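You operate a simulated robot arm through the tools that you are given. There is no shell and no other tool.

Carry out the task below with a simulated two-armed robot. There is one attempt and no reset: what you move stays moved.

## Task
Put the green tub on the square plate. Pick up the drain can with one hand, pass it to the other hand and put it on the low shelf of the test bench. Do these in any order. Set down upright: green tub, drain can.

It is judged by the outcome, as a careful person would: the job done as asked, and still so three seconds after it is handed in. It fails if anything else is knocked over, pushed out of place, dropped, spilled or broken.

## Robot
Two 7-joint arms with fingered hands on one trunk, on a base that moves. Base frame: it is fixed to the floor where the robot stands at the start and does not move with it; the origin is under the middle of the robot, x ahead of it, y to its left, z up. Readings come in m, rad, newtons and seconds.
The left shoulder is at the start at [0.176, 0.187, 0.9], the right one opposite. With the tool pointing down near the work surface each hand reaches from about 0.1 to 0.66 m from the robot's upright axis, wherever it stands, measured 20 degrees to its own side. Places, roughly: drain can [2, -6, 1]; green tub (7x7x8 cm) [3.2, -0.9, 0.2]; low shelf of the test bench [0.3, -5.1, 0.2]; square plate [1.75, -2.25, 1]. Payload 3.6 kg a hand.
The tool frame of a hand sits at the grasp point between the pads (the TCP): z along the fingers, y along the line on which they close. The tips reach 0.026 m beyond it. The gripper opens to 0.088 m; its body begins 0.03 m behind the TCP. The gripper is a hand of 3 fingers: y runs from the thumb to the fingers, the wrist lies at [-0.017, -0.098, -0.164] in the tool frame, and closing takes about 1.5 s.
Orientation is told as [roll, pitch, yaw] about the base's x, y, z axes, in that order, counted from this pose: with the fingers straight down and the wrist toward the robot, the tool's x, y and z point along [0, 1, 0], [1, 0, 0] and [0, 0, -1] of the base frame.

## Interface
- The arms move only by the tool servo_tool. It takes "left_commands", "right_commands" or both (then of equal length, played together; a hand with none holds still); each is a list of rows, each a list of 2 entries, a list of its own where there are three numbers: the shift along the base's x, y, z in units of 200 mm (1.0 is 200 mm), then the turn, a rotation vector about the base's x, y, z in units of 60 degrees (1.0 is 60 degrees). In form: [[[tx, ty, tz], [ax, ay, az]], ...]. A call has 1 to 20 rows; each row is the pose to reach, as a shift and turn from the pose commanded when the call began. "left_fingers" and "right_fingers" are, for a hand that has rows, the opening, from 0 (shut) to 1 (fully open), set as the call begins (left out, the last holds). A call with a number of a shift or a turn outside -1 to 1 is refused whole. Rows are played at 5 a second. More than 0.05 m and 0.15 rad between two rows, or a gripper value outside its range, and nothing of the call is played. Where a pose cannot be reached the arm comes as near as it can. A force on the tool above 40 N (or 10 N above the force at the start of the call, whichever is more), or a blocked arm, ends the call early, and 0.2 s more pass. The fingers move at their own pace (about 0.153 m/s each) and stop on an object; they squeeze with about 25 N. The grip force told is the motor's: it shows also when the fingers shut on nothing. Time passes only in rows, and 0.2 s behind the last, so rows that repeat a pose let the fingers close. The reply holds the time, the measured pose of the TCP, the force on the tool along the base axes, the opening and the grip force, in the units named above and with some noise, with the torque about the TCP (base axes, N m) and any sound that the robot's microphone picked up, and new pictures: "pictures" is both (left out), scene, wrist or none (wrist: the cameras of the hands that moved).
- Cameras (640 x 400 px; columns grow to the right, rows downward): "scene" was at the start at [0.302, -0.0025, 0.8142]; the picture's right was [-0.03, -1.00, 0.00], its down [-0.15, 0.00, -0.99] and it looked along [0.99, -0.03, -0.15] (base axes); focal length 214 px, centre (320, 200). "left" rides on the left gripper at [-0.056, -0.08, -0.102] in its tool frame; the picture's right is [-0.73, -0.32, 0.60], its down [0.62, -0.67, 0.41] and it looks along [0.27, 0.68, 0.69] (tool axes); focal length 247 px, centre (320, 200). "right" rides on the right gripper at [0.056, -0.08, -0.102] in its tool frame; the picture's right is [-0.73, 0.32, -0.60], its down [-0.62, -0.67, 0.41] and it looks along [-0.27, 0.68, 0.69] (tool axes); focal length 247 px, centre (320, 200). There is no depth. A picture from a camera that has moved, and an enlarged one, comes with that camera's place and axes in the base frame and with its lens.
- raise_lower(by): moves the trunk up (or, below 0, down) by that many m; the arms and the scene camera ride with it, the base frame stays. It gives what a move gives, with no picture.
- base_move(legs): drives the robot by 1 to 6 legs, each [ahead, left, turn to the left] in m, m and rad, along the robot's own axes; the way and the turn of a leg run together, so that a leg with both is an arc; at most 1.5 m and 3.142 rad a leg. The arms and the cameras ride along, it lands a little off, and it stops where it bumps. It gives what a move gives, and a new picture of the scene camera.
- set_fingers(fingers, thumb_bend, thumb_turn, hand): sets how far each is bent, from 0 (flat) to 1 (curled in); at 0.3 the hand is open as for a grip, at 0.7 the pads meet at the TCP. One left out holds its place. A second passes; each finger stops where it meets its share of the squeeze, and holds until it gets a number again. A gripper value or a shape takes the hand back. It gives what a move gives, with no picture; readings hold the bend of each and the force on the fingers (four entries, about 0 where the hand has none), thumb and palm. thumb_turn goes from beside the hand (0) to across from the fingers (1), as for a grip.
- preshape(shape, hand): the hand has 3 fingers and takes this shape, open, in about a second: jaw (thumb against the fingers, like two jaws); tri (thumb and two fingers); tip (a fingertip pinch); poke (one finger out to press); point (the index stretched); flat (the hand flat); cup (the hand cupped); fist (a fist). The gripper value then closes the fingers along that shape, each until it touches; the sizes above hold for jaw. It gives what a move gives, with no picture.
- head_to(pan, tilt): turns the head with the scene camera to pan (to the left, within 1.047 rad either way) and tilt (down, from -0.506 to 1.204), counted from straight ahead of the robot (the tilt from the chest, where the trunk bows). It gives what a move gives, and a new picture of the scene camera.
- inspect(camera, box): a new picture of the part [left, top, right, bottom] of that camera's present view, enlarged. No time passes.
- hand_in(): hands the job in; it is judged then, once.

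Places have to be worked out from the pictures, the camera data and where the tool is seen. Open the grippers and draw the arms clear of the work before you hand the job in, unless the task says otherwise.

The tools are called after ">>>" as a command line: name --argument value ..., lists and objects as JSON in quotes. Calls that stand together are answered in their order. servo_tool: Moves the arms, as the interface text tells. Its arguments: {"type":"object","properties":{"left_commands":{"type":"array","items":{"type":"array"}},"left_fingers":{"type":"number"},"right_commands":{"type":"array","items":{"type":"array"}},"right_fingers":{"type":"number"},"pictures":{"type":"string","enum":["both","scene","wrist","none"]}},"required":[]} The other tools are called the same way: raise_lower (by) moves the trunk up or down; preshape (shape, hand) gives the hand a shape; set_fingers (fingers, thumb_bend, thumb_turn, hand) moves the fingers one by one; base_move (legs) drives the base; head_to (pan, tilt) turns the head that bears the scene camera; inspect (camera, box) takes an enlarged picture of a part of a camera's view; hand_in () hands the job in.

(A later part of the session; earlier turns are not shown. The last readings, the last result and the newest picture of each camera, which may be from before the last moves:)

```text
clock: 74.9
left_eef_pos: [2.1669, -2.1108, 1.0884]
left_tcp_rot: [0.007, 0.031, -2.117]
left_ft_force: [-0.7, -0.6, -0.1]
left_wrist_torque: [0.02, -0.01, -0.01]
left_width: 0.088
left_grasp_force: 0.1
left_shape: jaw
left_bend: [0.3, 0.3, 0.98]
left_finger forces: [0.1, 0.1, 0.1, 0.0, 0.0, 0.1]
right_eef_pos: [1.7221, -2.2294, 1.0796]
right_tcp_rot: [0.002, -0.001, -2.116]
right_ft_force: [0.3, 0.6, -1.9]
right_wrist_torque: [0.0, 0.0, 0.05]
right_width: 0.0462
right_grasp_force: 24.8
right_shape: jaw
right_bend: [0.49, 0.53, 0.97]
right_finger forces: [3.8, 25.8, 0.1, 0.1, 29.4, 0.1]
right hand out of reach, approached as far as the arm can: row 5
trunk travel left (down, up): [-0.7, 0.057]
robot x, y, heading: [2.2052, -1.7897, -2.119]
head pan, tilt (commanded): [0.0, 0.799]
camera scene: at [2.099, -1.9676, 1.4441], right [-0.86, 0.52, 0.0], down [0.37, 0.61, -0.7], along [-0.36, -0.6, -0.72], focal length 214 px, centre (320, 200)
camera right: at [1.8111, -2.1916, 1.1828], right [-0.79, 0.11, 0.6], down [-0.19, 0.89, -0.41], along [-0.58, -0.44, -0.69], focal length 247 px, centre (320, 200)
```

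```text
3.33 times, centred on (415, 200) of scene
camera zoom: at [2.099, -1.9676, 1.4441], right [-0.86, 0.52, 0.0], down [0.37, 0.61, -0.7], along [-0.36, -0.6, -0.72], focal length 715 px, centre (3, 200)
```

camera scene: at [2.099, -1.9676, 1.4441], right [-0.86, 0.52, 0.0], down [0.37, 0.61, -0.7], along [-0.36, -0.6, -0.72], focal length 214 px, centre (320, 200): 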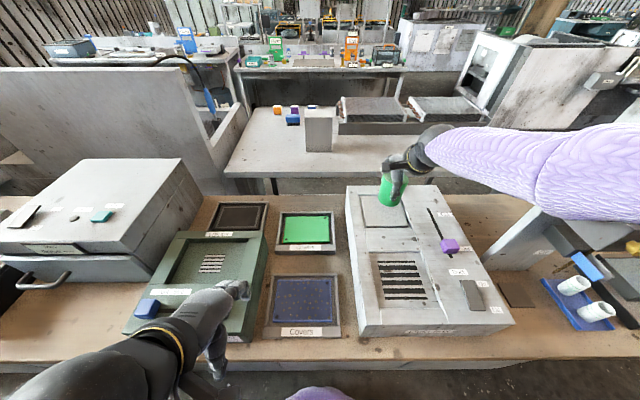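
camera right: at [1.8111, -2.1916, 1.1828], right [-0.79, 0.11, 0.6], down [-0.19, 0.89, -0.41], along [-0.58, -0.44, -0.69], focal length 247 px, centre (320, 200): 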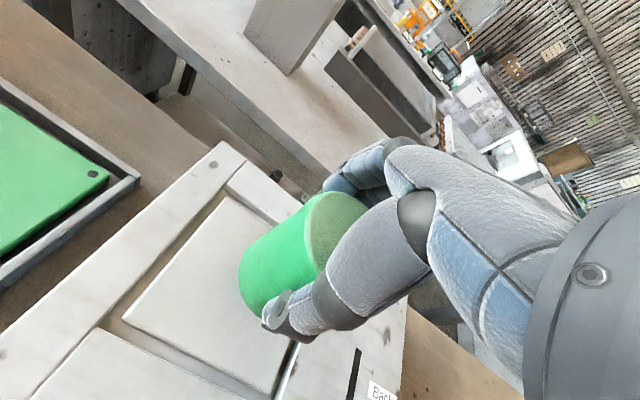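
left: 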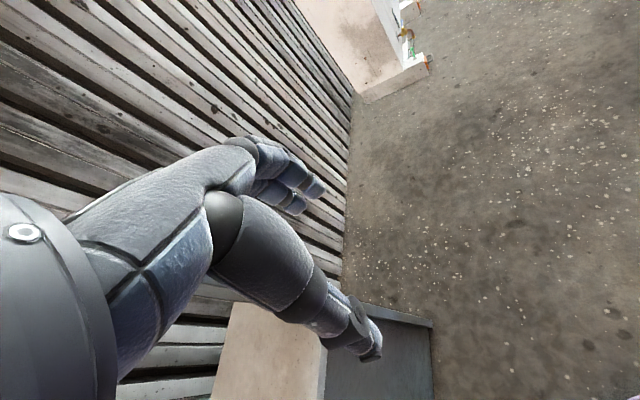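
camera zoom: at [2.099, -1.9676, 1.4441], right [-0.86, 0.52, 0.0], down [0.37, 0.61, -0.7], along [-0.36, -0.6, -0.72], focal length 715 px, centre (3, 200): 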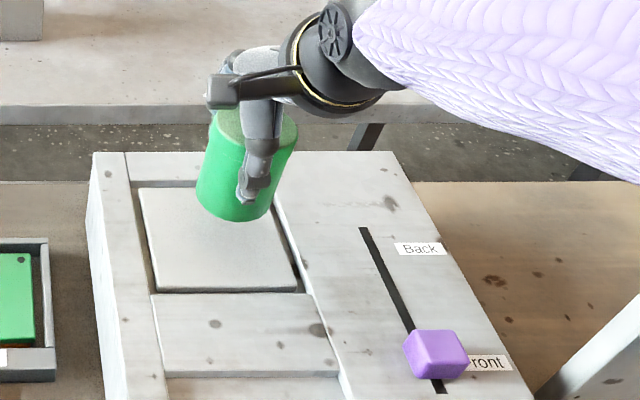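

The arm hit its reach limit at this height, ending ~8 mm short. I creep the base 0.04 m ahead (base front still a few cm from the bench face), which frees the arm to lower.

>>> base_move --legs '[[0.04, 0, 0]]'

```text
clock: 75.8
left_eef_pos: [2.1495, -2.1452, 1.0876]
left_tcp_rot: [0.007, 0.033, -2.121]
left_ft_force: [0.6, 0.9, 0.5]
left_wrist_torque: [0.03, -0.04, 0.0]
left_width: 0.0878
left_grasp_force: 0.0
left_shape: jaw
left_bend: [0.3, 0.3, 0.98]
left_finger forces: [0.0, 0.0, 0.0, 0.0, 0.0, 0.1]
right_eef_pos: [1.7029, -2.2633, 1.0805]
right_tcp_rot: [0.0, 0.0, -2.115]
right_ft_force: [1.3, -0.5, -0.8]
right_wrist_torque: [-0.05, -0.02, 0.02]
right_width: 0.0465
right_grasp_force: 25.1
right_shape: jaw
right_bend: [0.49, 0.53, 0.97]
right_finger forces: [3.8, 25.9, 0.0, 0.0, 29.4, 0.0]
trunk travel left (down, up): [-0.7, 0.057]
robot x, y, heading: [2.187, -1.8191, -2.119]
head pan, tilt (commanded): [0.0, 0.799]
camera scene: at [2.0793, -2.0004, 1.4443], right [-0.86, 0.52, 0.0], down [0.37, 0.61, -0.7], along [-0.36, -0.6, -0.72], focal length 214 px, centre (320, 200)
```

scene: 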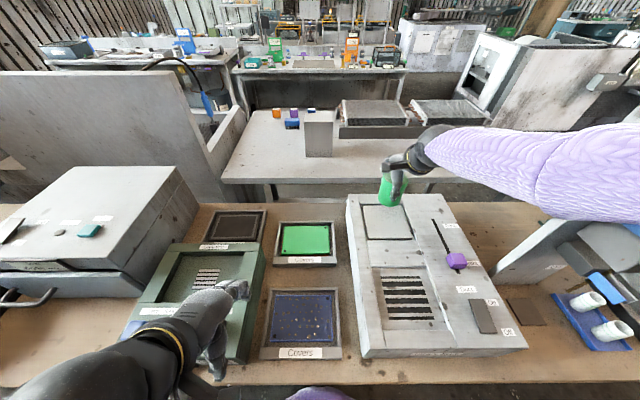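

The base moved without bumping. I bring the TCP back over the plate centre and check the measured pose before lowering.

>>> servo_tool --right_commands '[[[0.04, 0.06, 0], [0, 0, 0]], [[0.076, 0.122, 0], [0, 0, 0]], [[0.076, 0.122, 0], [0, 0, 0]]]' --pictures "both"

>>> inspect --camera "scene" --box '[335, 140, 495, 260]'

```text
clock: 76.6
left_eef_pos: [2.1475, -2.1449, 1.0873]
left_tcp_rot: [0.006, 0.034, -2.12]
left_ft_force: [0.3, -0.1, -0.1]
left_wrist_torque: [0.0, 0.01, 0.01]
left_width: 0.0878
left_grasp_force: 0.1
left_shape: jaw
left_bend: [0.3, 0.3, 0.98]
left_finger forces: [0.0, 0.1, 0.0, 0.1, 0.0, 0.1]
right_eef_pos: [1.7166, -2.2406, 1.0802]
right_tcp_rot: [0.0, 0.003, -2.116]
right_ft_force: [0.8, 0.4, -3.2]
right_wrist_torque: [0.0, -0.01, 0.02]
right_width: 0.0466
right_grasp_force: 24.8
right_shape: jaw
right_bend: [0.49, 0.53, 0.97]
right_finger forces: [3.8, 25.8, 0.0, 0.0, 29.1, 0.0]
trunk travel left (down, up): [-0.7, 0.057]
robot x, y, heading: [2.1879, -1.8231, -2.119]
head pan, tilt (commanded): [0.0, 0.799]
camera scene: at [2.0781, -2.0021, 1.4439], right [-0.86, 0.52, 0.0], down [0.37, 0.61, -0.7], along [-0.36, -0.6, -0.72], focal length 214 px, centre (320, 200)
camera right: at [1.8063, -2.201, 1.1824], right [-0.79, 0.11, 0.6], down [-0.19, 0.89, -0.41], along [-0.58, -0.44, -0.69], focal length 247 px, centre (320, 200)
```

scene: 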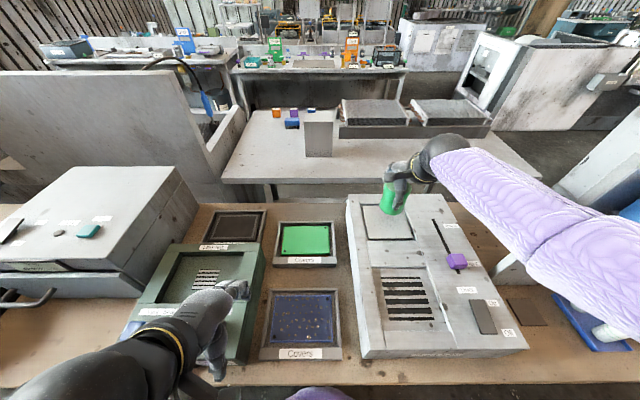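
right: 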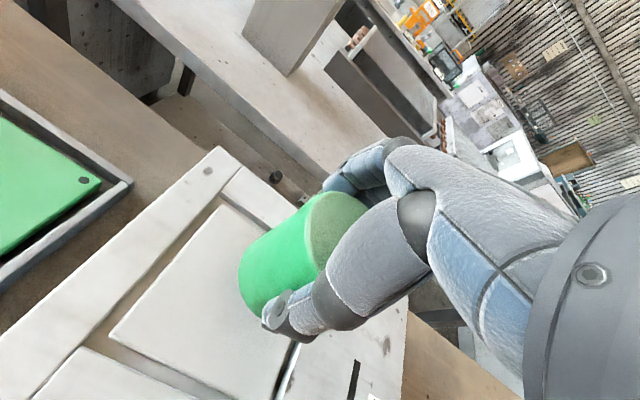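

```text
3.33 times, centred on (415, 200) of scene
camera zoom: at [2.0781, -2.0021, 1.4439], right [-0.86, 0.52, 0.0], down [0.37, 0.61, -0.7], along [-0.36, -0.6, -0.72], focal length 715 px, centre (3, 200)
```

zoom: 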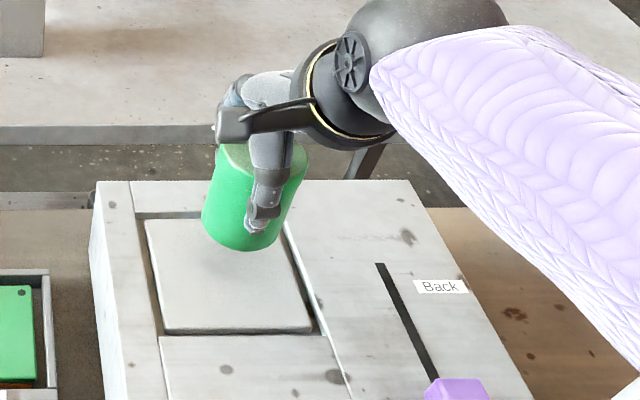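

The tub's base projects to (1.720, -2.229), right over the plate's centre (1.722, -2.228). I lower it gently, watching for contact force.

>>> servo_tool --right_commands '[[[0, 0, -0.08], [0, 0, 0]], [[0, 0, -0.16], [0, 0, 0]], [[0, 0, -0.22], [0, 0, 0]], [[0, 0, -0.25], [0, 0, 0]], [[0, 0, -0.27], [0, 0, 0]]]' --pictures "both"

>>> inspect --camera "scene" --box '[335, 140, 495, 260]'

```text
clock: 77.8
left_eef_pos: [2.1473, -2.1438, 1.0867]
left_tcp_rot: [0.008, 0.033, -2.122]
left_ft_force: [0.7, 0.3, 0.2]
left_wrist_torque: [0.02, -0.03, 0.01]
left_width: 0.0875
left_grasp_force: 0.1
left_shape: jaw
left_bend: [0.3, 0.3, 0.98]
left_finger forces: [0.0, 0.0, 0.0, 0.1, 0.0, 0.0]
right_eef_pos: [1.716, -2.2391, 1.0396]
right_tcp_rot: [0.001, -0.005, -2.115]
right_ft_force: [-1.9, 0.2, 10.9]
right_wrist_torque: [-0.16, 0.3, -0.01]
right_width: 0.0464
right_grasp_force: 25.3
right_shape: jaw
right_bend: [0.49, 0.53, 0.97]
right_finger forces: [3.7, 29.3, 0.0, 0.0, 32.6, 0.1]
right hand out of reach, approached as far as the arm can: row 4, 5
trunk travel left (down, up): [-0.7, 0.057]
robot x, y, heading: [2.1891, -1.8202, -2.117]
head pan, tilt (commanded): [0.0, 0.799]
camera scene: at [2.0793, -2.0008, 1.4443], right [-0.86, 0.52, 0.0], down [0.37, 0.61, -0.7], along [-0.36, -0.6, -0.72], focal length 214 px, centre (320, 200)
camera right: at [1.8047, -2.1997, 1.1407], right [-0.79, 0.11, 0.6], down [-0.19, 0.89, -0.41], along [-0.58, -0.44, -0.68], focal length 247 px, centre (320, 200)
```

scene: 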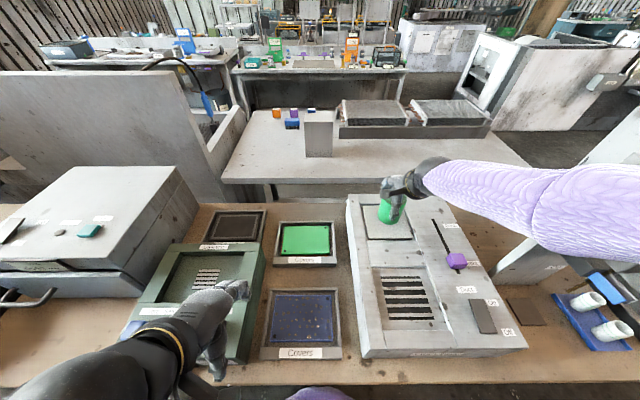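
right: 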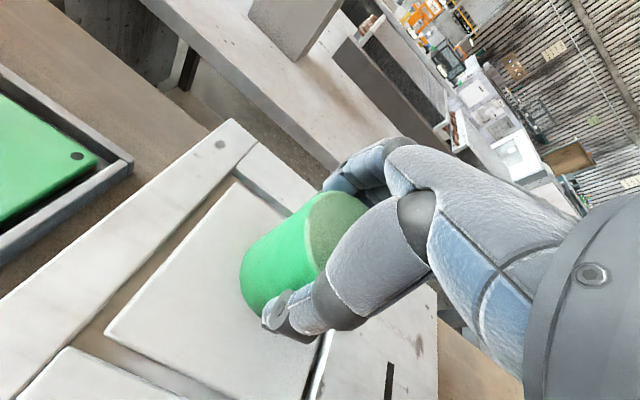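

```text
3.33 times, centred on (415, 200) of scene
camera zoom: at [2.0793, -2.0008, 1.4443], right [-0.86, 0.52, 0.0], down [0.37, 0.61, -0.7], along [-0.36, -0.6, -0.72], focal length 715 px, centre (3, 200)
```

zoom: 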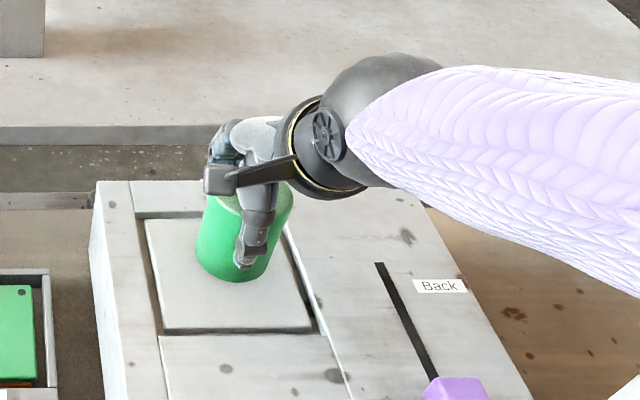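

Contact: the tub pushes back with ~11 N and stands well inside the plate. I ease the press by raising the command ~1 cm before releasing.

>>> servo_tool --right_commands '[[[0, 0, 0.025], [0, 0, 0]], [[0, 0, 0.04], [0, 0, 0]], [[0, 0, 0.04], [0, 0, 0]]]' --pictures "wrist"

```text
clock: 78.6
left_eef_pos: [2.148, -2.1446, 1.087]
left_tcp_rot: [0.008, 0.033, -2.121]
left_ft_force: [0.8, 0.3, 0.3]
left_wrist_torque: [0.01, 0.0, 0.03]
left_width: 0.0879
left_grasp_force: 0.1
left_shape: jaw
left_bend: [0.3, 0.3, 0.98]
left_finger forces: [0.0, 0.0, 0.0, 0.1, 0.0, 0.1]
right_eef_pos: [1.716, -2.237, 1.0426]
right_tcp_rot: [0.0, 0.002, -2.114]
right_ft_force: [0.1, -0.5, -3.2]
right_wrist_torque: [-0.01, -0.01, 0.02]
right_width: 0.0468
right_grasp_force: 25.0
right_shape: jaw
right_bend: [0.49, 0.53, 0.97]
right_finger forces: [4.1, 26.5, 0.0, 0.0, 30.1, 0.1]
trunk travel left (down, up): [-0.7, 0.057]
robot x, y, heading: [2.1832, -1.8241, -2.116]
head pan, tilt (commanded): [0.0, 0.799]
camera right: at [1.8049, -2.199, 1.1459], right [-0.79, 0.11, 0.6], down [-0.19, 0.89, -0.41], along [-0.58, -0.44, -0.69], focal length 247 px, centre (320, 200)
```

right: 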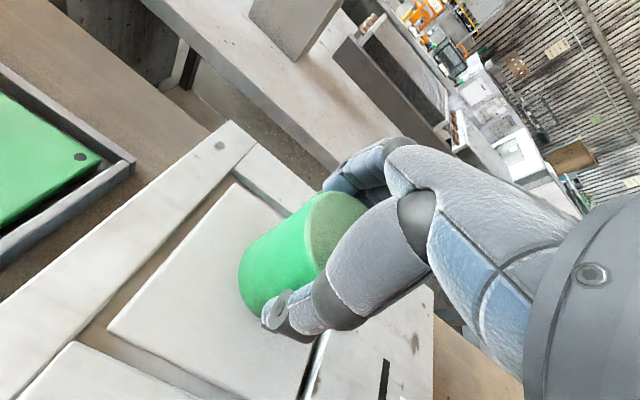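

Now hanging freely a couple of millimetres above. I lower 2–3 mm to light contact.

>>> servo_tool --right_commands '[[[0, 0, -0.008], [0, 0, 0]], [[0, 0, -0.013], [0, 0, 0]], [[0, 0, -0.013], [0, 0, 0]]]' --pictures "none"

```text
clock: 79.4
left_eef_pos: [2.1476, -2.1459, 1.088]
left_tcp_rot: [0.005, 0.035, -2.121]
left_ft_force: [0.5, -0.2, 0.2]
left_wrist_torque: [-0.02, 0.0, 0.0]
left_width: 0.0877
left_grasp_force: 0.1
left_shape: jaw
left_bend: [0.3, 0.3, 0.98]
left_finger forces: [0.0, 0.0, 0.1, 0.1, 0.0, 0.0]
right_eef_pos: [1.7155, -2.237, 1.0406]
right_tcp_rot: [0.0, 0.002, -2.115]
right_ft_force: [0.4, -0.1, -2.3]
right_wrist_torque: [0.0, 0.01, 0.0]
right_width: 0.0467
right_grasp_force: 25.2
right_shape: jaw
right_bend: [0.49, 0.53, 0.97]
right_finger forces: [4.1, 26.5, 0.1, 0.1, 30.1, 0.1]
trunk travel left (down, up): [-0.7, 0.057]
robot x, y, heading: [2.1859, -1.8211, -2.113]
head pan, tilt (commanded): [0.0, 0.799]
```

Still no contact force at z 1.0406; I lower another 2 mm.

>>> servo_tool --right_commands '[[[0, 0, -0.006], [0, 0, 0]], [[0, 0, -0.012], [0, 0, 0]], [[0, 0, -0.012], [0, 0, 0]]]' --pictures "none"

```text
clock: 80.2
left_eef_pos: [2.1476, -2.1453, 1.0869]
left_tcp_rot: [0.007, 0.034, -2.121]
left_ft_force: [0.3, -0.6, -1.2]
left_wrist_torque: [0.0, 0.03, -0.02]
left_width: 0.0879
left_grasp_force: 0.1
left_shape: jaw
left_bend: [0.3, 0.3, 0.98]
left_finger forces: [0.0, 0.1, 0.0, 0.1, 0.0, 0.0]
right_eef_pos: [1.7164, -2.238, 1.04]
right_tcp_rot: [-0.002, 0.001, -2.115]
right_ft_force: [-0.2, -1.2, 1.4]
right_wrist_torque: [-0.03, 0.04, 0.01]
right_width: 0.0464
right_grasp_force: 25.1
right_shape: jaw
right_bend: [0.49, 0.53, 0.97]
right_finger forces: [4.1, 26.8, 0.1, 0.1, 30.4, 0.1]
trunk travel left (down, up): [-0.7, 0.057]
robot x, y, heading: [2.1868, -1.8204, -2.116]
head pan, tilt (commanded): [0.0, 0.799]
```

The force swung from -2.3 to +1.4 N: the tub rests on the plate. I open the hand.

>>> servo_tool --right_commands '[[[0, 0, 0], [0, 0, 0]], [[0, 0, 0], [0, 0, 0]], [[0, 0, 0], [0, 0, 0]], [[0, 0, 0], [0, 0, 0]], [[0, 0, 0], [0, 0, 0]], [[0, 0, 0], [0, 0, 0]]]' --right_fingers 1.0 --pictures "both"

>>> inspect --camera "scene" --box '[335, 140, 495, 260]'

```text
clock: 81.6
left_eef_pos: [2.148, -2.1457, 1.0867]
left_tcp_rot: [0.006, 0.034, -2.121]
left_ft_force: [-0.9, -1.1, -0.8]
left_wrist_torque: [-0.02, 0.01, -0.02]
left_width: 0.088
left_grasp_force: 0.0
left_shape: jaw
left_bend: [0.3, 0.3, 0.98]
left_finger forces: [0.1, 0.0, 0.0, 0.0, 0.1, 0.1]
right_eef_pos: [1.7157, -2.2363, 1.0389]
right_tcp_rot: [0.0, 0.002, -2.116]
right_ft_force: [0.3, 1.1, 0.8]
right_wrist_torque: [0.0, 0.02, 0.01]
right_width: 0.0879
right_grasp_force: 0.0
right_shape: jaw
right_bend: [0.3, 0.3, 0.98]
right_finger forces: [0.1, 0.1, 0.0, 0.0, 0.0, 0.0]
trunk travel left (down, up): [-0.7, 0.057]
robot x, y, heading: [2.1878, -1.8191, -2.114]
head pan, tilt (commanded): [0.0, 0.799]
camera scene: at [2.0786, -2.0015, 1.4441], right [-0.86, 0.52, 0.0], down [0.37, 0.61, -0.7], along [-0.36, -0.6, -0.72], focal length 214 px, centre (320, 200)
camera right: at [1.8049, -2.1986, 1.1415], right [-0.79, 0.11, 0.6], down [-0.19, 0.89, -0.41], along [-0.58, -0.44, -0.69], focal length 247 px, centre (320, 200)
```

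scene: 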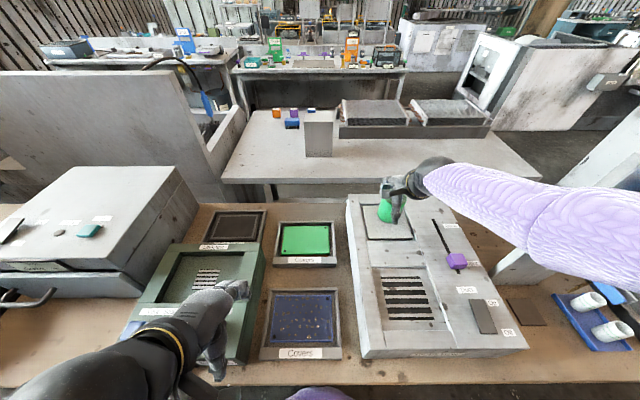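
right: 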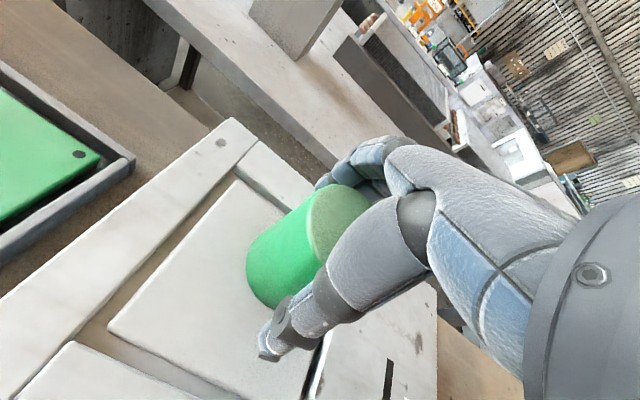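

```text
3.33 times, centred on (415, 200) of scene
camera zoom: at [2.0786, -2.0015, 1.4441], right [-0.86, 0.52, 0.0], down [0.37, 0.61, -0.7], along [-0.36, -0.6, -0.72], focal length 715 px, centre (3, 200)
```

zoom: 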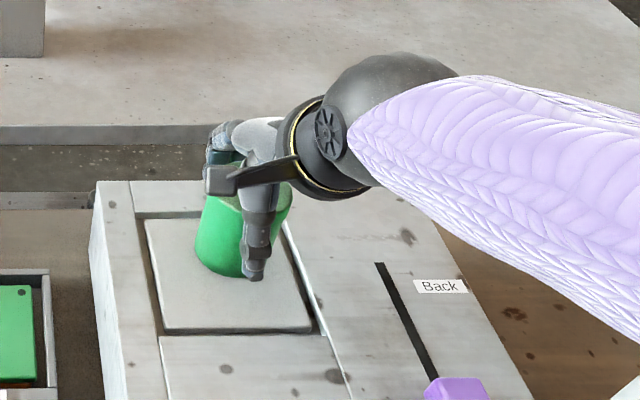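

Released, the tub stands on the plate. I raise the hand straight up, clear of the tub.

>>> servo_tool --right_commands '[[[0, 0, 0.1], [0, 0, 0]], [[0, 0, 0.25], [0, 0, 0]], [[0, 0, 0.45], [0, 0, 0]], [[0, 0, 0.65], [0, 0, 0]], [[0, 0, 0.8], [0, 0, 0]]]' --pictures "both"

>>> inspect --camera "scene" --box '[335, 140, 495, 260]'

```text
clock: 82.8
left_eef_pos: [2.1477, -2.1444, 1.0856]
left_tcp_rot: [0.008, 0.031, -2.12]
left_ft_force: [-0.3, 1.4, -0.5]
left_wrist_torque: [0.06, 0.02, -0.02]
left_width: 0.0882
left_grasp_force: 0.0
left_shape: jaw
left_bend: [0.3, 0.3, 0.98]
left_finger forces: [0.1, 0.0, 0.0, 0.1, 0.0, 0.0]
right_eef_pos: [1.7157, -2.2382, 1.199]
right_tcp_rot: [0.0, 0.004, -2.113]
right_ft_force: [-0.2, -0.3, 0.1]
right_wrist_torque: [0.0, -0.02, -0.01]
right_width: 0.0875
right_grasp_force: 0.1
right_shape: jaw
right_bend: [0.3, 0.3, 0.98]
right_finger forces: [0.0, 0.0, 0.0, 0.0, 0.0, 0.0]
trunk travel left (down, up): [-0.7, 0.057]
robot x, y, heading: [2.1863, -1.8219, -2.114]
head pan, tilt (commanded): [0.0, 0.799]
camera scene: at [2.0785, -2.0016, 1.444], right [-0.86, 0.52, 0.0], down [0.37, 0.61, -0.7], along [-0.36, -0.6, -0.72], focal length 214 px, centre (320, 200)
camera right: at [1.8048, -2.1988, 1.3021], right [-0.79, 0.11, 0.6], down [-0.19, 0.89, -0.41], along [-0.58, -0.44, -0.69], focal length 247 px, centre (320, 200)
```

scene: 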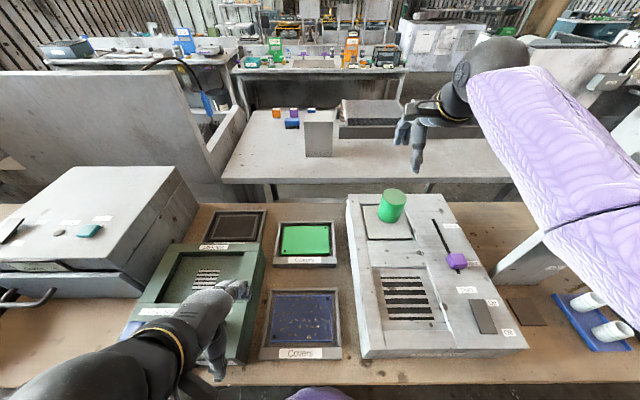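
right: 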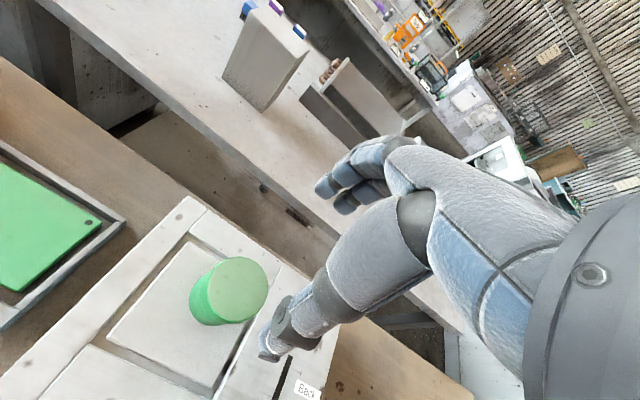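

```text
3.33 times, centred on (415, 200) of scene
camera zoom: at [2.0785, -2.0016, 1.444], right [-0.86, 0.52, 0.0], down [0.37, 0.61, -0.7], along [-0.36, -0.6, -0.72], focal length 715 px, centre (3, 200)
```

zoom: 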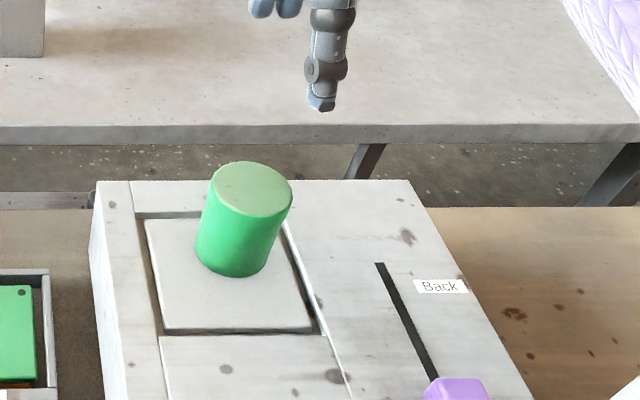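

The tub stands upright, fully on the plate. Now I back away from the bench and look around from this raised viewpoint to plan the way to the drain can and the test bench.

>>> base_move --legs '[[-0.42, 0, 0]]'

>>> head_to --pan 0.5 --tilt 0.2

>>> head_to --pan -0.4 --tilt 0.2

```text
clock: 85.4
left_eef_pos: [2.3647, -1.7853, 1.0865]
left_tcp_rot: [0.007, 0.033, -2.121]
left_ft_force: [-0.4, 0.0, 0.1]
left_wrist_torque: [0.01, 0.0, 0.0]
left_width: 0.0878
left_grasp_force: 0.1
left_shape: jaw
left_bend: [0.3, 0.3, 0.98]
left_finger forces: [0.1, 0.0, 0.0, 0.0, 0.0, 0.0]
right_eef_pos: [1.9329, -1.8766, 1.1997]
right_tcp_rot: [0.0, 0.002, -2.118]
right_ft_force: [-0.2, 0.2, 0.6]
right_wrist_torque: [0.01, 0.0, -0.01]
right_width: 0.0877
right_grasp_force: 0.1
right_shape: jaw
right_bend: [0.3, 0.3, 0.98]
right_finger forces: [0.0, 0.1, 0.0, 0.0, 0.0, 0.0]
trunk travel left (down, up): [-0.7, 0.057]
robot x, y, heading: [2.4061, -1.4617, -2.122]
head pan, tilt (commanded): [0.0, 0.799]
camera scene: at [2.2964, -1.6413, 1.4441], right [-0.85, 0.52, 0.0], down [0.37, 0.61, -0.7], along [-0.36, -0.6, -0.72], focal length 214 px, centre (320, 200)
```

scene: 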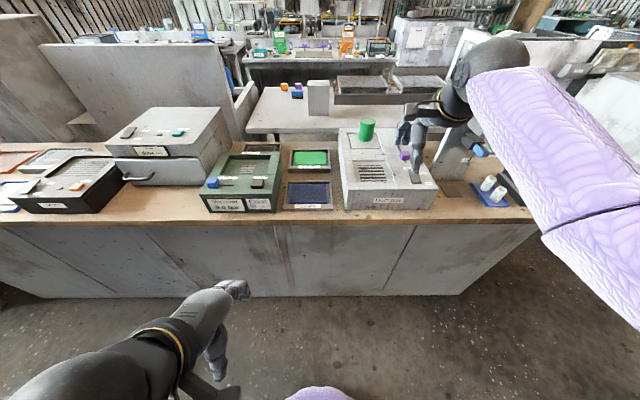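

```text
clock: 86.4
left_eef_pos: [2.3651, -1.7859, 1.0877]
left_tcp_rot: [0.007, 0.034, -2.122]
left_ft_force: [-0.9, -0.4, 0.5]
left_wrist_torque: [-0.02, 0.01, 0.02]
left_width: 0.0879
left_grasp_force: 0.0
left_shape: jaw
left_bend: [0.3, 0.3, 0.98]
left_finger forces: [0.0, 0.1, 0.0, 0.0, 0.0, 0.0]
right_eef_pos: [1.9319, -1.8753, 1.1995]
right_tcp_rot: [-0.002, 0.001, -2.117]
right_ft_force: [-0.8, 0.8, -0.2]
right_wrist_torque: [-0.01, -0.02, -0.03]
right_width: 0.0877
right_grasp_force: 0.3
right_shape: jaw
right_bend: [0.3, 0.3, 0.98]
right_finger forces: [0.0, 0.0, 0.0, 0.0, 0.1, 0.0]
trunk travel left (down, up): [-0.7, 0.057]
robot x, y, heading: [2.4048, -1.4599, -2.116]
head pan, tilt (commanded): [0.499, 0.201]
camera scene: at [2.3336, -1.6658, 1.4976], right [-1.0, 0.05, 0.0], down [0.01, 0.2, -0.98], along [-0.05, -0.98, -0.2], focal length 214 px, centre (320, 200)
```

scene: 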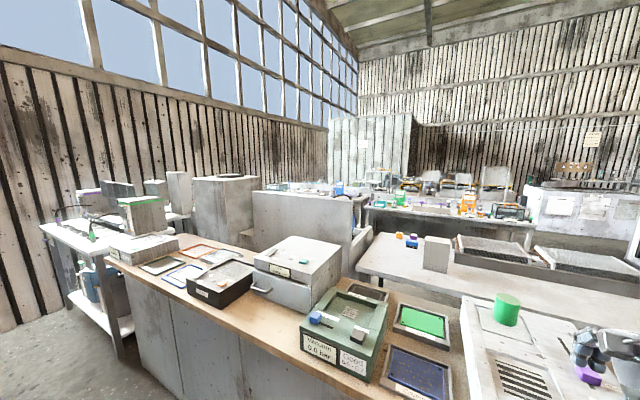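

```text
clock: 87.6
left_eef_pos: [2.3649, -1.7858, 1.0867]
left_tcp_rot: [0.006, 0.033, -2.123]
left_ft_force: [0.0, -0.2, 0.4]
left_wrist_torque: [-0.03, 0.03, 0.03]
left_width: 0.0878
left_grasp_force: 0.2
left_shape: jaw
left_bend: [0.3, 0.3, 0.98]
left_finger forces: [0.1, 0.0, 0.1, 0.0, 0.0, 0.0]
right_eef_pos: [1.9322, -1.8772, 1.1998]
right_tcp_rot: [-0.001, 0.001, -2.117]
right_ft_force: [0.1, 0.8, -0.7]
right_wrist_torque: [0.03, -0.03, 0.02]
right_width: 0.0877
right_grasp_force: 0.1
right_shape: jaw
right_bend: [0.3, 0.3, 0.98]
right_finger forces: [0.0, 0.0, 0.0, 0.1, 0.0, 0.0]
trunk travel left (down, up): [-0.7, 0.057]
robot x, y, heading: [2.407, -1.4624, -2.113]
head pan, tilt (commanded): [-0.4, 0.201]
camera scene: at [2.2627, -1.6272, 1.4977], right [-0.59, 0.81, 0.0], down [0.16, 0.12, -0.98], along [-0.79, -0.57, -0.2], focal length 214 px, centre (320, 200)
```

scene: 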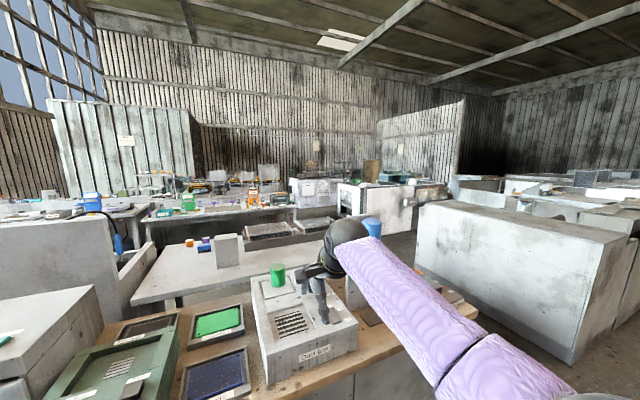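

The table farther back with an orange "Test" device is probably the test bench. I zoom into both regions to identify the drain can and the low shelf.

>>> inspect --camera "scene" --box '[40, 150, 360, 320]'

>>> head_to --pan 0.45 --tilt 0.2

>>> inspect --camera "scene" --box '[230, 140, 480, 290]'

>>> inspect --camera "scene" --box '[270, 150, 390, 230]'

```text
2.00 times, centred on (200, 235) of scene
camera zoom: at [2.2627, -1.6272, 1.4977], right [-0.59, 0.81, 0.0], down [0.16, 0.12, -0.98], along [-0.79, -0.57, -0.2], focal length 429 px, centre (560, 130)
```

zoom: 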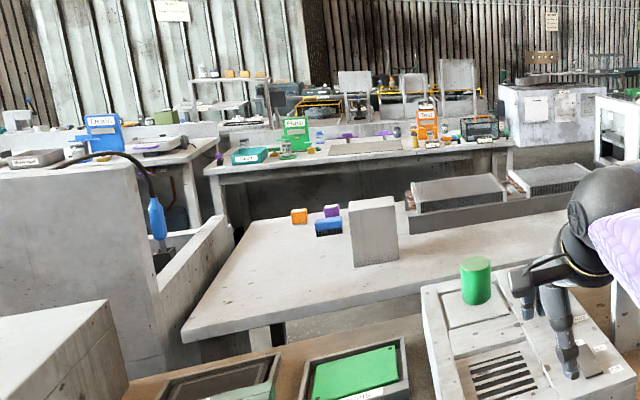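

```text
clock: 88.8
left_eef_pos: [2.3654, -1.7855, 1.0867]
left_tcp_rot: [0.006, 0.033, -2.121]
left_ft_force: [0.2, -0.2, 0.1]
left_wrist_torque: [0.0, 0.04, -0.02]
left_width: 0.0878
left_grasp_force: 0.1
left_shape: jaw
left_bend: [0.3, 0.3, 0.98]
left_finger forces: [0.1, 0.0, 0.1, 0.0, 0.0, 0.0]
right_eef_pos: [1.9333, -1.8761, 1.1994]
right_tcp_rot: [0.0, 0.002, -2.117]
right_ft_force: [0.3, 0.3, 0.0]
right_wrist_torque: [-0.01, 0.03, 0.0]
right_width: 0.0877
right_grasp_force: 0.0
right_shape: jaw
right_bend: [0.3, 0.3, 0.98]
right_finger forces: [0.0, 0.0, 0.0, 0.0, 0.0, 0.0]
trunk travel left (down, up): [-0.7, 0.057]
robot x, y, heading: [2.4022, -1.4629, -2.117]
head pan, tilt (commanded): [0.45, 0.201]
camera scene: at [2.3292, -1.6654, 1.4977], right [-1.0, 0.1, 0.0], down [0.02, 0.2, -0.98], along [-0.09, -0.98, -0.2], focal length 214 px, centre (320, 200)
```

scene: 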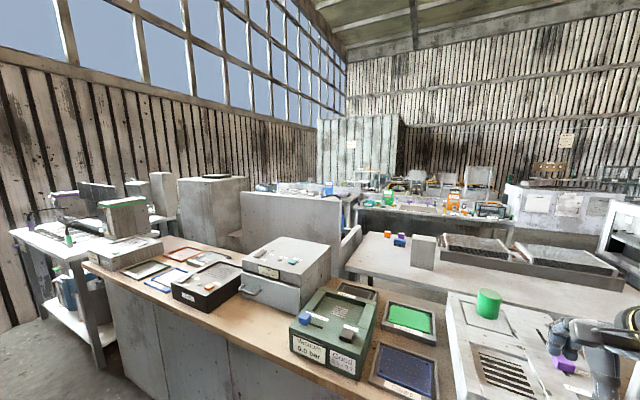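

```text
2.56 times, centred on (355, 215) of scene
camera zoom: at [2.3292, -1.6654, 1.4977], right [-1.0, 0.1, 0.0], down [0.02, 0.2, -0.98], along [-0.09, -0.98, -0.2], focal length 549 px, centre (230, 162)
```

zoom: 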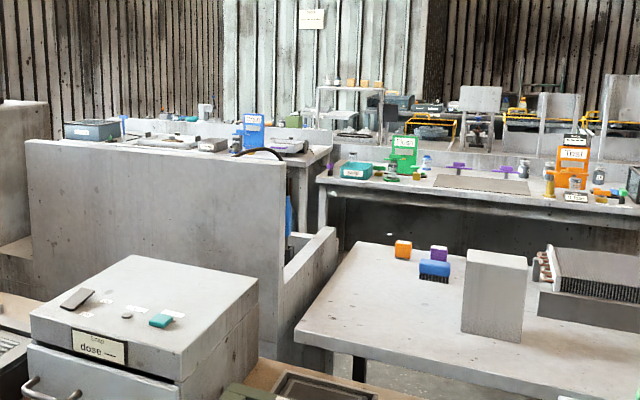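

```text
5.00 times, centred on (330, 190) of scene
camera zoom: at [2.3292, -1.6654, 1.4977], right [-1.0, 0.1, 0.0], down [0.02, 0.2, -0.98], along [-0.09, -0.98, -0.2], focal length 1072 px, centre (270, 250)
```

zoom: 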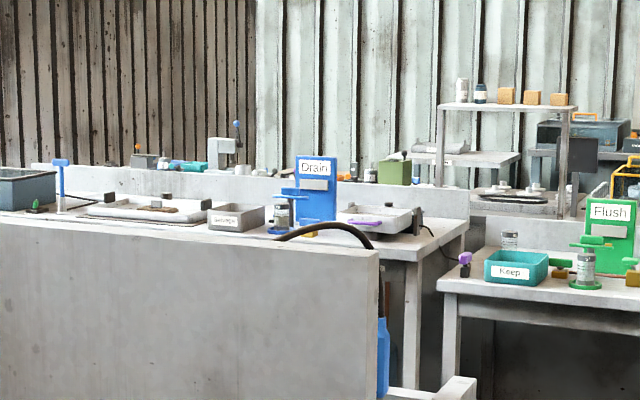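

The "Drain" station (blue) has a can on a blue ring on a far bench; the "Flush/Test" bench at right is the test bench with a lower shelf. I'll go round the near bench's right end: strafe right along the aisle and look down the cross-aisle.

>>> base_move --legs '[[-0.04, 0, 0], [0, -1.5, 0]]'

>>> head_to --pan 0.0 --tilt 0.35

```text
clock: 96.7
left_eef_pos: [1.1059, -0.9638, 1.0868]
left_tcp_rot: [0.008, 0.033, -2.131]
left_ft_force: [-0.2, -0.7, -0.1]
left_wrist_torque: [0.0, -0.01, 0.01]
left_width: 0.0879
left_grasp_force: 0.0
left_shape: jaw
left_bend: [0.3, 0.3, 0.98]
left_finger forces: [0.1, 0.1, 0.0, 0.0, 0.1, 0.0]
right_eef_pos: [0.6744, -1.0528, 1.1993]
right_tcp_rot: [-0.001, 0.001, -2.128]
right_ft_force: [0.9, 0.1, 0.0]
right_wrist_torque: [0.01, -0.01, 0.01]
right_width: 0.0879
right_grasp_force: 0.0
right_shape: jaw
right_bend: [0.3, 0.3, 0.98]
right_finger forces: [0.0, 0.0, 0.0, 0.0, 0.0, 0.1]
trunk travel left (down, up): [-0.7, 0.057]
robot x, y, heading: [1.1487, -0.6434, -2.126]
head pan, tilt (commanded): [0.45, 0.201]
camera scene: at [1.0726, -0.8447, 1.4977], right [-0.99, 0.11, 0.0], down [0.02, 0.2, -0.98], along [-0.1, -0.97, -0.2], focal length 214 px, centre (320, 200)
```

scene: 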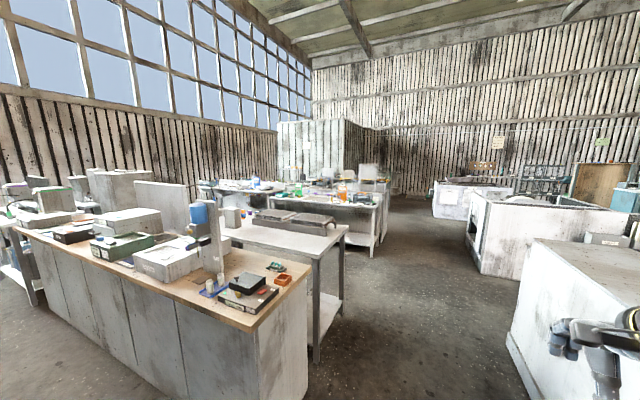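

```text
clock: 97.6
left_eef_pos: [1.1083, -0.9667, 1.0863]
left_tcp_rot: [0.006, 0.032, -2.131]
left_ft_force: [0.0, 0.5, -1.0]
left_wrist_torque: [0.01, 0.0, -0.02]
left_width: 0.088
left_grasp_force: 0.1
left_shape: jaw
left_bend: [0.3, 0.3, 0.98]
left_finger forces: [0.0, 0.0, 0.0, 0.0, 0.0, 0.0]
right_eef_pos: [0.6742, -1.0523, 1.1989]
right_tcp_rot: [0.001, 0.001, -2.126]
right_ft_force: [0.7, -0.4, 0.0]
right_wrist_torque: [0.01, 0.04, 0.01]
right_width: 0.0879
right_grasp_force: 0.0
right_shape: jaw
right_bend: [0.3, 0.3, 0.98]
right_finger forces: [0.0, 0.0, 0.0, 0.0, 0.0, 0.0]
trunk travel left (down, up): [-0.7, 0.057]
robot x, y, heading: [1.1497, -0.6398, -2.127]
head pan, tilt (commanded): [0.0, 0.351]
camera scene: at [1.0336, -0.8313, 1.4837], right [-0.85, 0.53, 0.0], down [0.18, 0.29, -0.94], along [-0.5, -0.8, -0.34], focal length 214 px, centre (320, 200)
```

scene: 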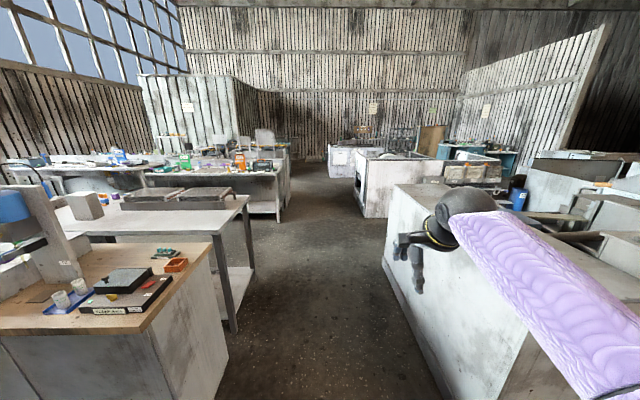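

The cross-aisle is clear: near bench and a desk at left (u≈1.93–2.05), white block at right (u≈0.6), and the test bench beyond. I drive ahead 2.7 m to the gap between the desk and the test bench.

>>> base_move --legs '[[1.4, 0, 0], [1.3, 0, 0]]'

>>> head_to --pan 0.8 --tilt 0.5

```text
clock: 110.7
left_eef_pos: [-0.2862, -3.282, 1.0862]
left_tcp_rot: [0.008, 0.033, -2.11]
left_ft_force: [0.4, 0.4, 0.6]
left_wrist_torque: [-0.01, 0.02, -0.01]
left_width: 0.0879
left_grasp_force: 0.0
left_shape: jaw
left_bend: [0.3, 0.3, 0.98]
left_finger forces: [0.1, 0.0, 0.0, 0.0, 0.0, 0.0]
right_eef_pos: [-0.7151, -3.3798, 1.1991]
right_tcp_rot: [-0.001, 0.002, -2.103]
right_ft_force: [0.6, -0.8, -0.1]
right_wrist_torque: [0.0, 0.0, -0.03]
right_width: 0.0873
right_grasp_force: 0.0
right_shape: jaw
right_bend: [0.3, 0.3, 0.98]
right_finger forces: [0.0, 0.1, 0.1, 0.0, 0.0, 0.1]
trunk travel left (down, up): [-0.7, 0.057]
robot x, y, heading: [-0.2478, -2.9546, -2.101]
head pan, tilt (commanded): [0.0, 0.351]
camera scene: at [-0.3626, -3.1493, 1.4837], right [-0.86, 0.51, 0.0], down [0.17, 0.3, -0.94], along [-0.48, -0.81, -0.34], focal length 214 px, centre (320, 200)
```

scene: 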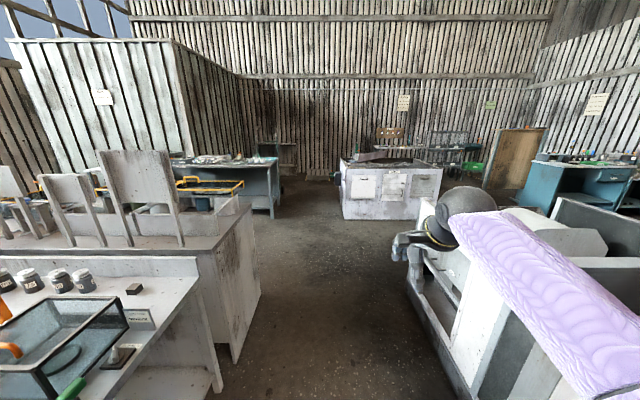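

```text
clock: 111.8
left_eef_pos: [-0.2851, -3.2812, 1.0865]
left_tcp_rot: [0.008, 0.032, -2.108]
left_ft_force: [0.5, -0.3, -0.1]
left_wrist_torque: [-0.02, -0.05, -0.04]
left_width: 0.0881
left_grasp_force: 0.1
left_shape: jaw
left_bend: [0.3, 0.3, 0.98]
left_finger forces: [0.0, 0.0, 0.0, 0.0, 0.0, 0.1]
right_eef_pos: [-0.7156, -3.3787, 1.1995]
right_tcp_rot: [0.0, 0.0, -2.102]
right_ft_force: [-1.1, 0.1, -0.7]
right_wrist_torque: [-0.03, 0.02, -0.01]
right_width: 0.0877
right_grasp_force: 0.0
right_shape: jaw
right_bend: [0.3, 0.3, 0.98]
right_finger forces: [0.0, 0.1, 0.1, 0.0, 0.0, 0.1]
trunk travel left (down, up): [-0.7, 0.057]
robot x, y, heading: [-0.2481, -2.9564, -2.102]
head pan, tilt (commanded): [0.799, 0.499]
camera scene: at [-0.2915, -3.1569, 1.47], right [-0.96, -0.26, 0.0], down [-0.13, 0.46, -0.88], along [0.23, -0.85, -0.48], focal length 214 px, centre (320, 200)
```

scene: 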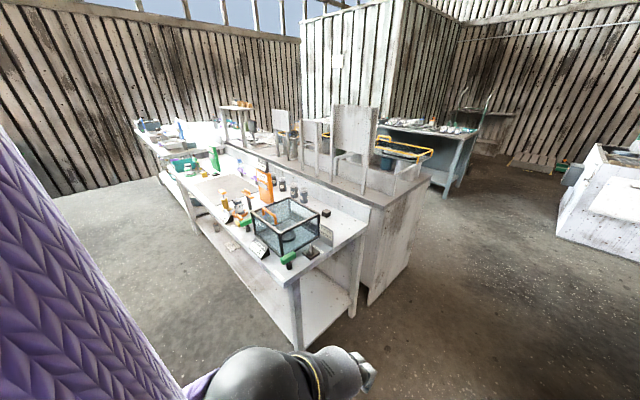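

Now I see the test bench close, with its low shelf underneath. I zoom on it and on the stations.

>>> inspect --camera "scene" --box '[120, 110, 400, 350]'

>>> inspect --camera "scene" --box '[110, 90, 270, 210]'

```text
1.67 times, centred on (260, 230) of scene
camera zoom: at [-0.2915, -3.1569, 1.47], right [-0.96, -0.26, 0.0], down [-0.13, 0.46, -0.88], along [0.23, -0.85, -0.48], focal length 358 px, centre (420, 150)
```

zoom: 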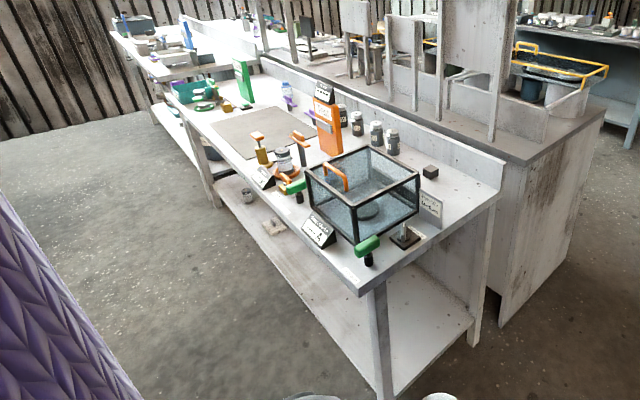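

```text
3.33 times, centred on (190, 150) of scene
camera zoom: at [-0.2915, -3.1569, 1.47], right [-0.96, -0.26, 0.0], down [-0.13, 0.46, -0.88], along [0.23, -0.85, -0.48], focal length 715 px, centre (753, 367)
```

zoom: 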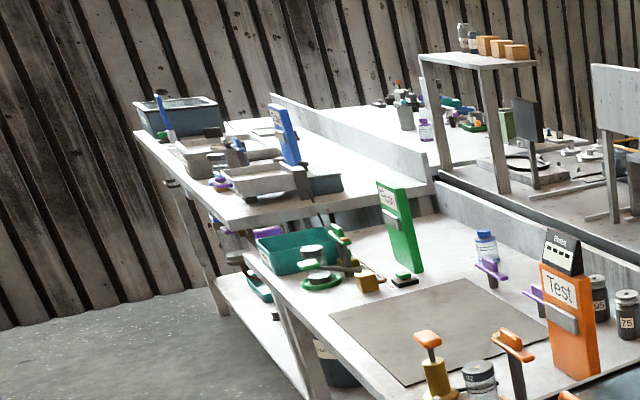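

The drain station and test bench geometry need a closer look, since the rough places given lie somewhat deeper than what I triangulate. I turn to face along this aisle and look at both.

>>> base_move --legs '[[0, 0, 1.55]]'

>>> head_to --pan -0.35 --tilt 0.3

>>> inspect --camera "scene" --box '[160, 120, 480, 320]'

```text
clock: 116.0
left_eef_pos: [0.0738, -2.9982, 1.0861]
left_tcp_rot: [0.006, 0.035, -0.555]
left_ft_force: [-0.1, 0.5, 0.3]
left_wrist_torque: [-0.04, 0.01, 0.01]
left_width: 0.0879
left_grasp_force: 0.1
left_shape: jaw
left_bend: [0.3, 0.3, 0.98]
left_finger forces: [0.0, 0.0, 0.0, 0.1, 0.0, 0.1]
right_eef_pos: [0.1619, -3.4311, 1.1994]
right_tcp_rot: [0.0, 0.002, -0.553]
right_ft_force: [-0.7, 0.0, 0.0]
right_wrist_torque: [0.0, -0.02, -0.01]
right_width: 0.0879
right_grasp_force: 0.2
right_shape: jaw
right_bend: [0.3, 0.3, 0.98]
right_finger forces: [0.0, 0.0, 0.0, 0.0, 0.1, 0.0]
trunk travel left (down, up): [-0.7, 0.057]
robot x, y, heading: [-0.2516, -2.9513, -0.556]
head pan, tilt (commanded): [0.799, 0.499]
camera scene: at [-0.0492, -3.0024, 1.47], right [0.25, -0.97, 0.0], down [-0.46, -0.12, -0.88], along [0.85, 0.22, -0.48], focal length 214 px, centre (320, 200)
```

scene: 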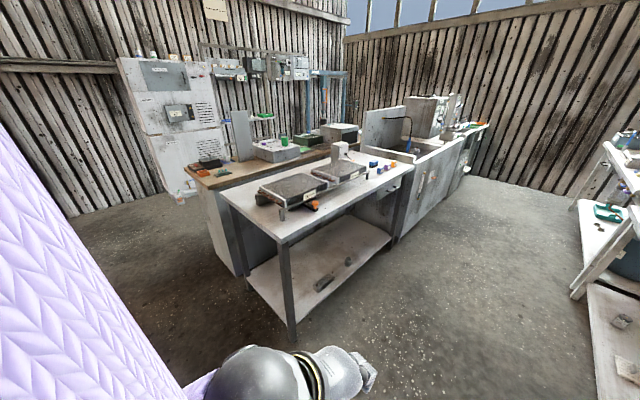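

```text
clock: 117.4
left_eef_pos: [0.0724, -2.9972, 1.0878]
left_tcp_rot: [0.007, 0.033, -0.555]
left_ft_force: [-0.1, 0.4, 0.8]
left_wrist_torque: [0.0, 0.0, -0.04]
left_width: 0.0875
left_grasp_force: 0.0
left_shape: jaw
left_bend: [0.3, 0.3, 0.98]
left_finger forces: [0.0, 0.0, 0.1, 0.1, 0.0, 0.1]
right_eef_pos: [0.1628, -3.4293, 1.199]
right_tcp_rot: [0.0, 0.003, -0.55]
right_ft_force: [0.1, -1.0, 0.3]
right_wrist_torque: [-0.01, -0.01, 0.03]
right_width: 0.0879
right_grasp_force: 0.1
right_shape: jaw
right_bend: [0.3, 0.3, 0.98]
right_finger forces: [0.0, 0.0, 0.1, 0.0, 0.0, 0.0]
trunk travel left (down, up): [-0.7, 0.057]
robot x, y, heading: [-0.2497, -2.9571, -0.55]
head pan, tilt (commanded): [-0.351, 0.3]
camera scene: at [-0.0794, -3.098, 1.4884], right [-0.78, -0.62, 0.0], down [-0.18, 0.23, -0.96], along [0.59, -0.75, -0.3], focal length 214 px, centre (320, 200)
```

scene: 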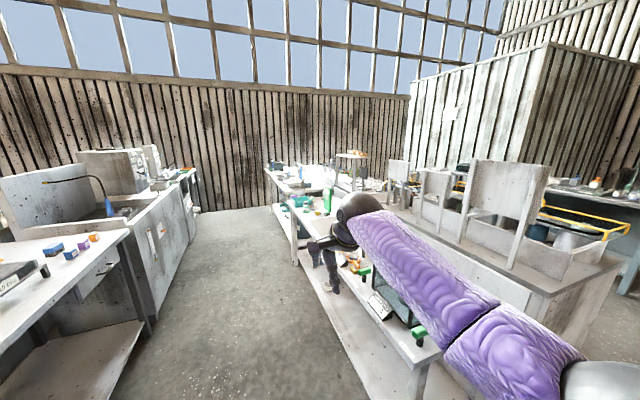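

```text
2.00 times, centred on (320, 220) of scene
camera zoom: at [-0.0794, -3.098, 1.4884], right [-0.78, -0.62, 0.0], down [-0.18, 0.23, -0.96], along [0.59, -0.75, -0.3], focal length 429 px, centre (320, 160)
```

zoom: 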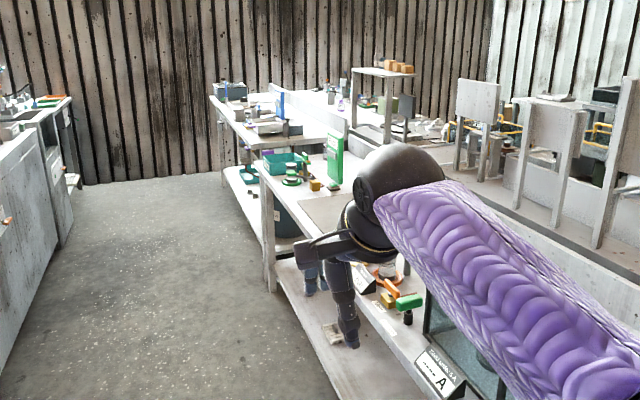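

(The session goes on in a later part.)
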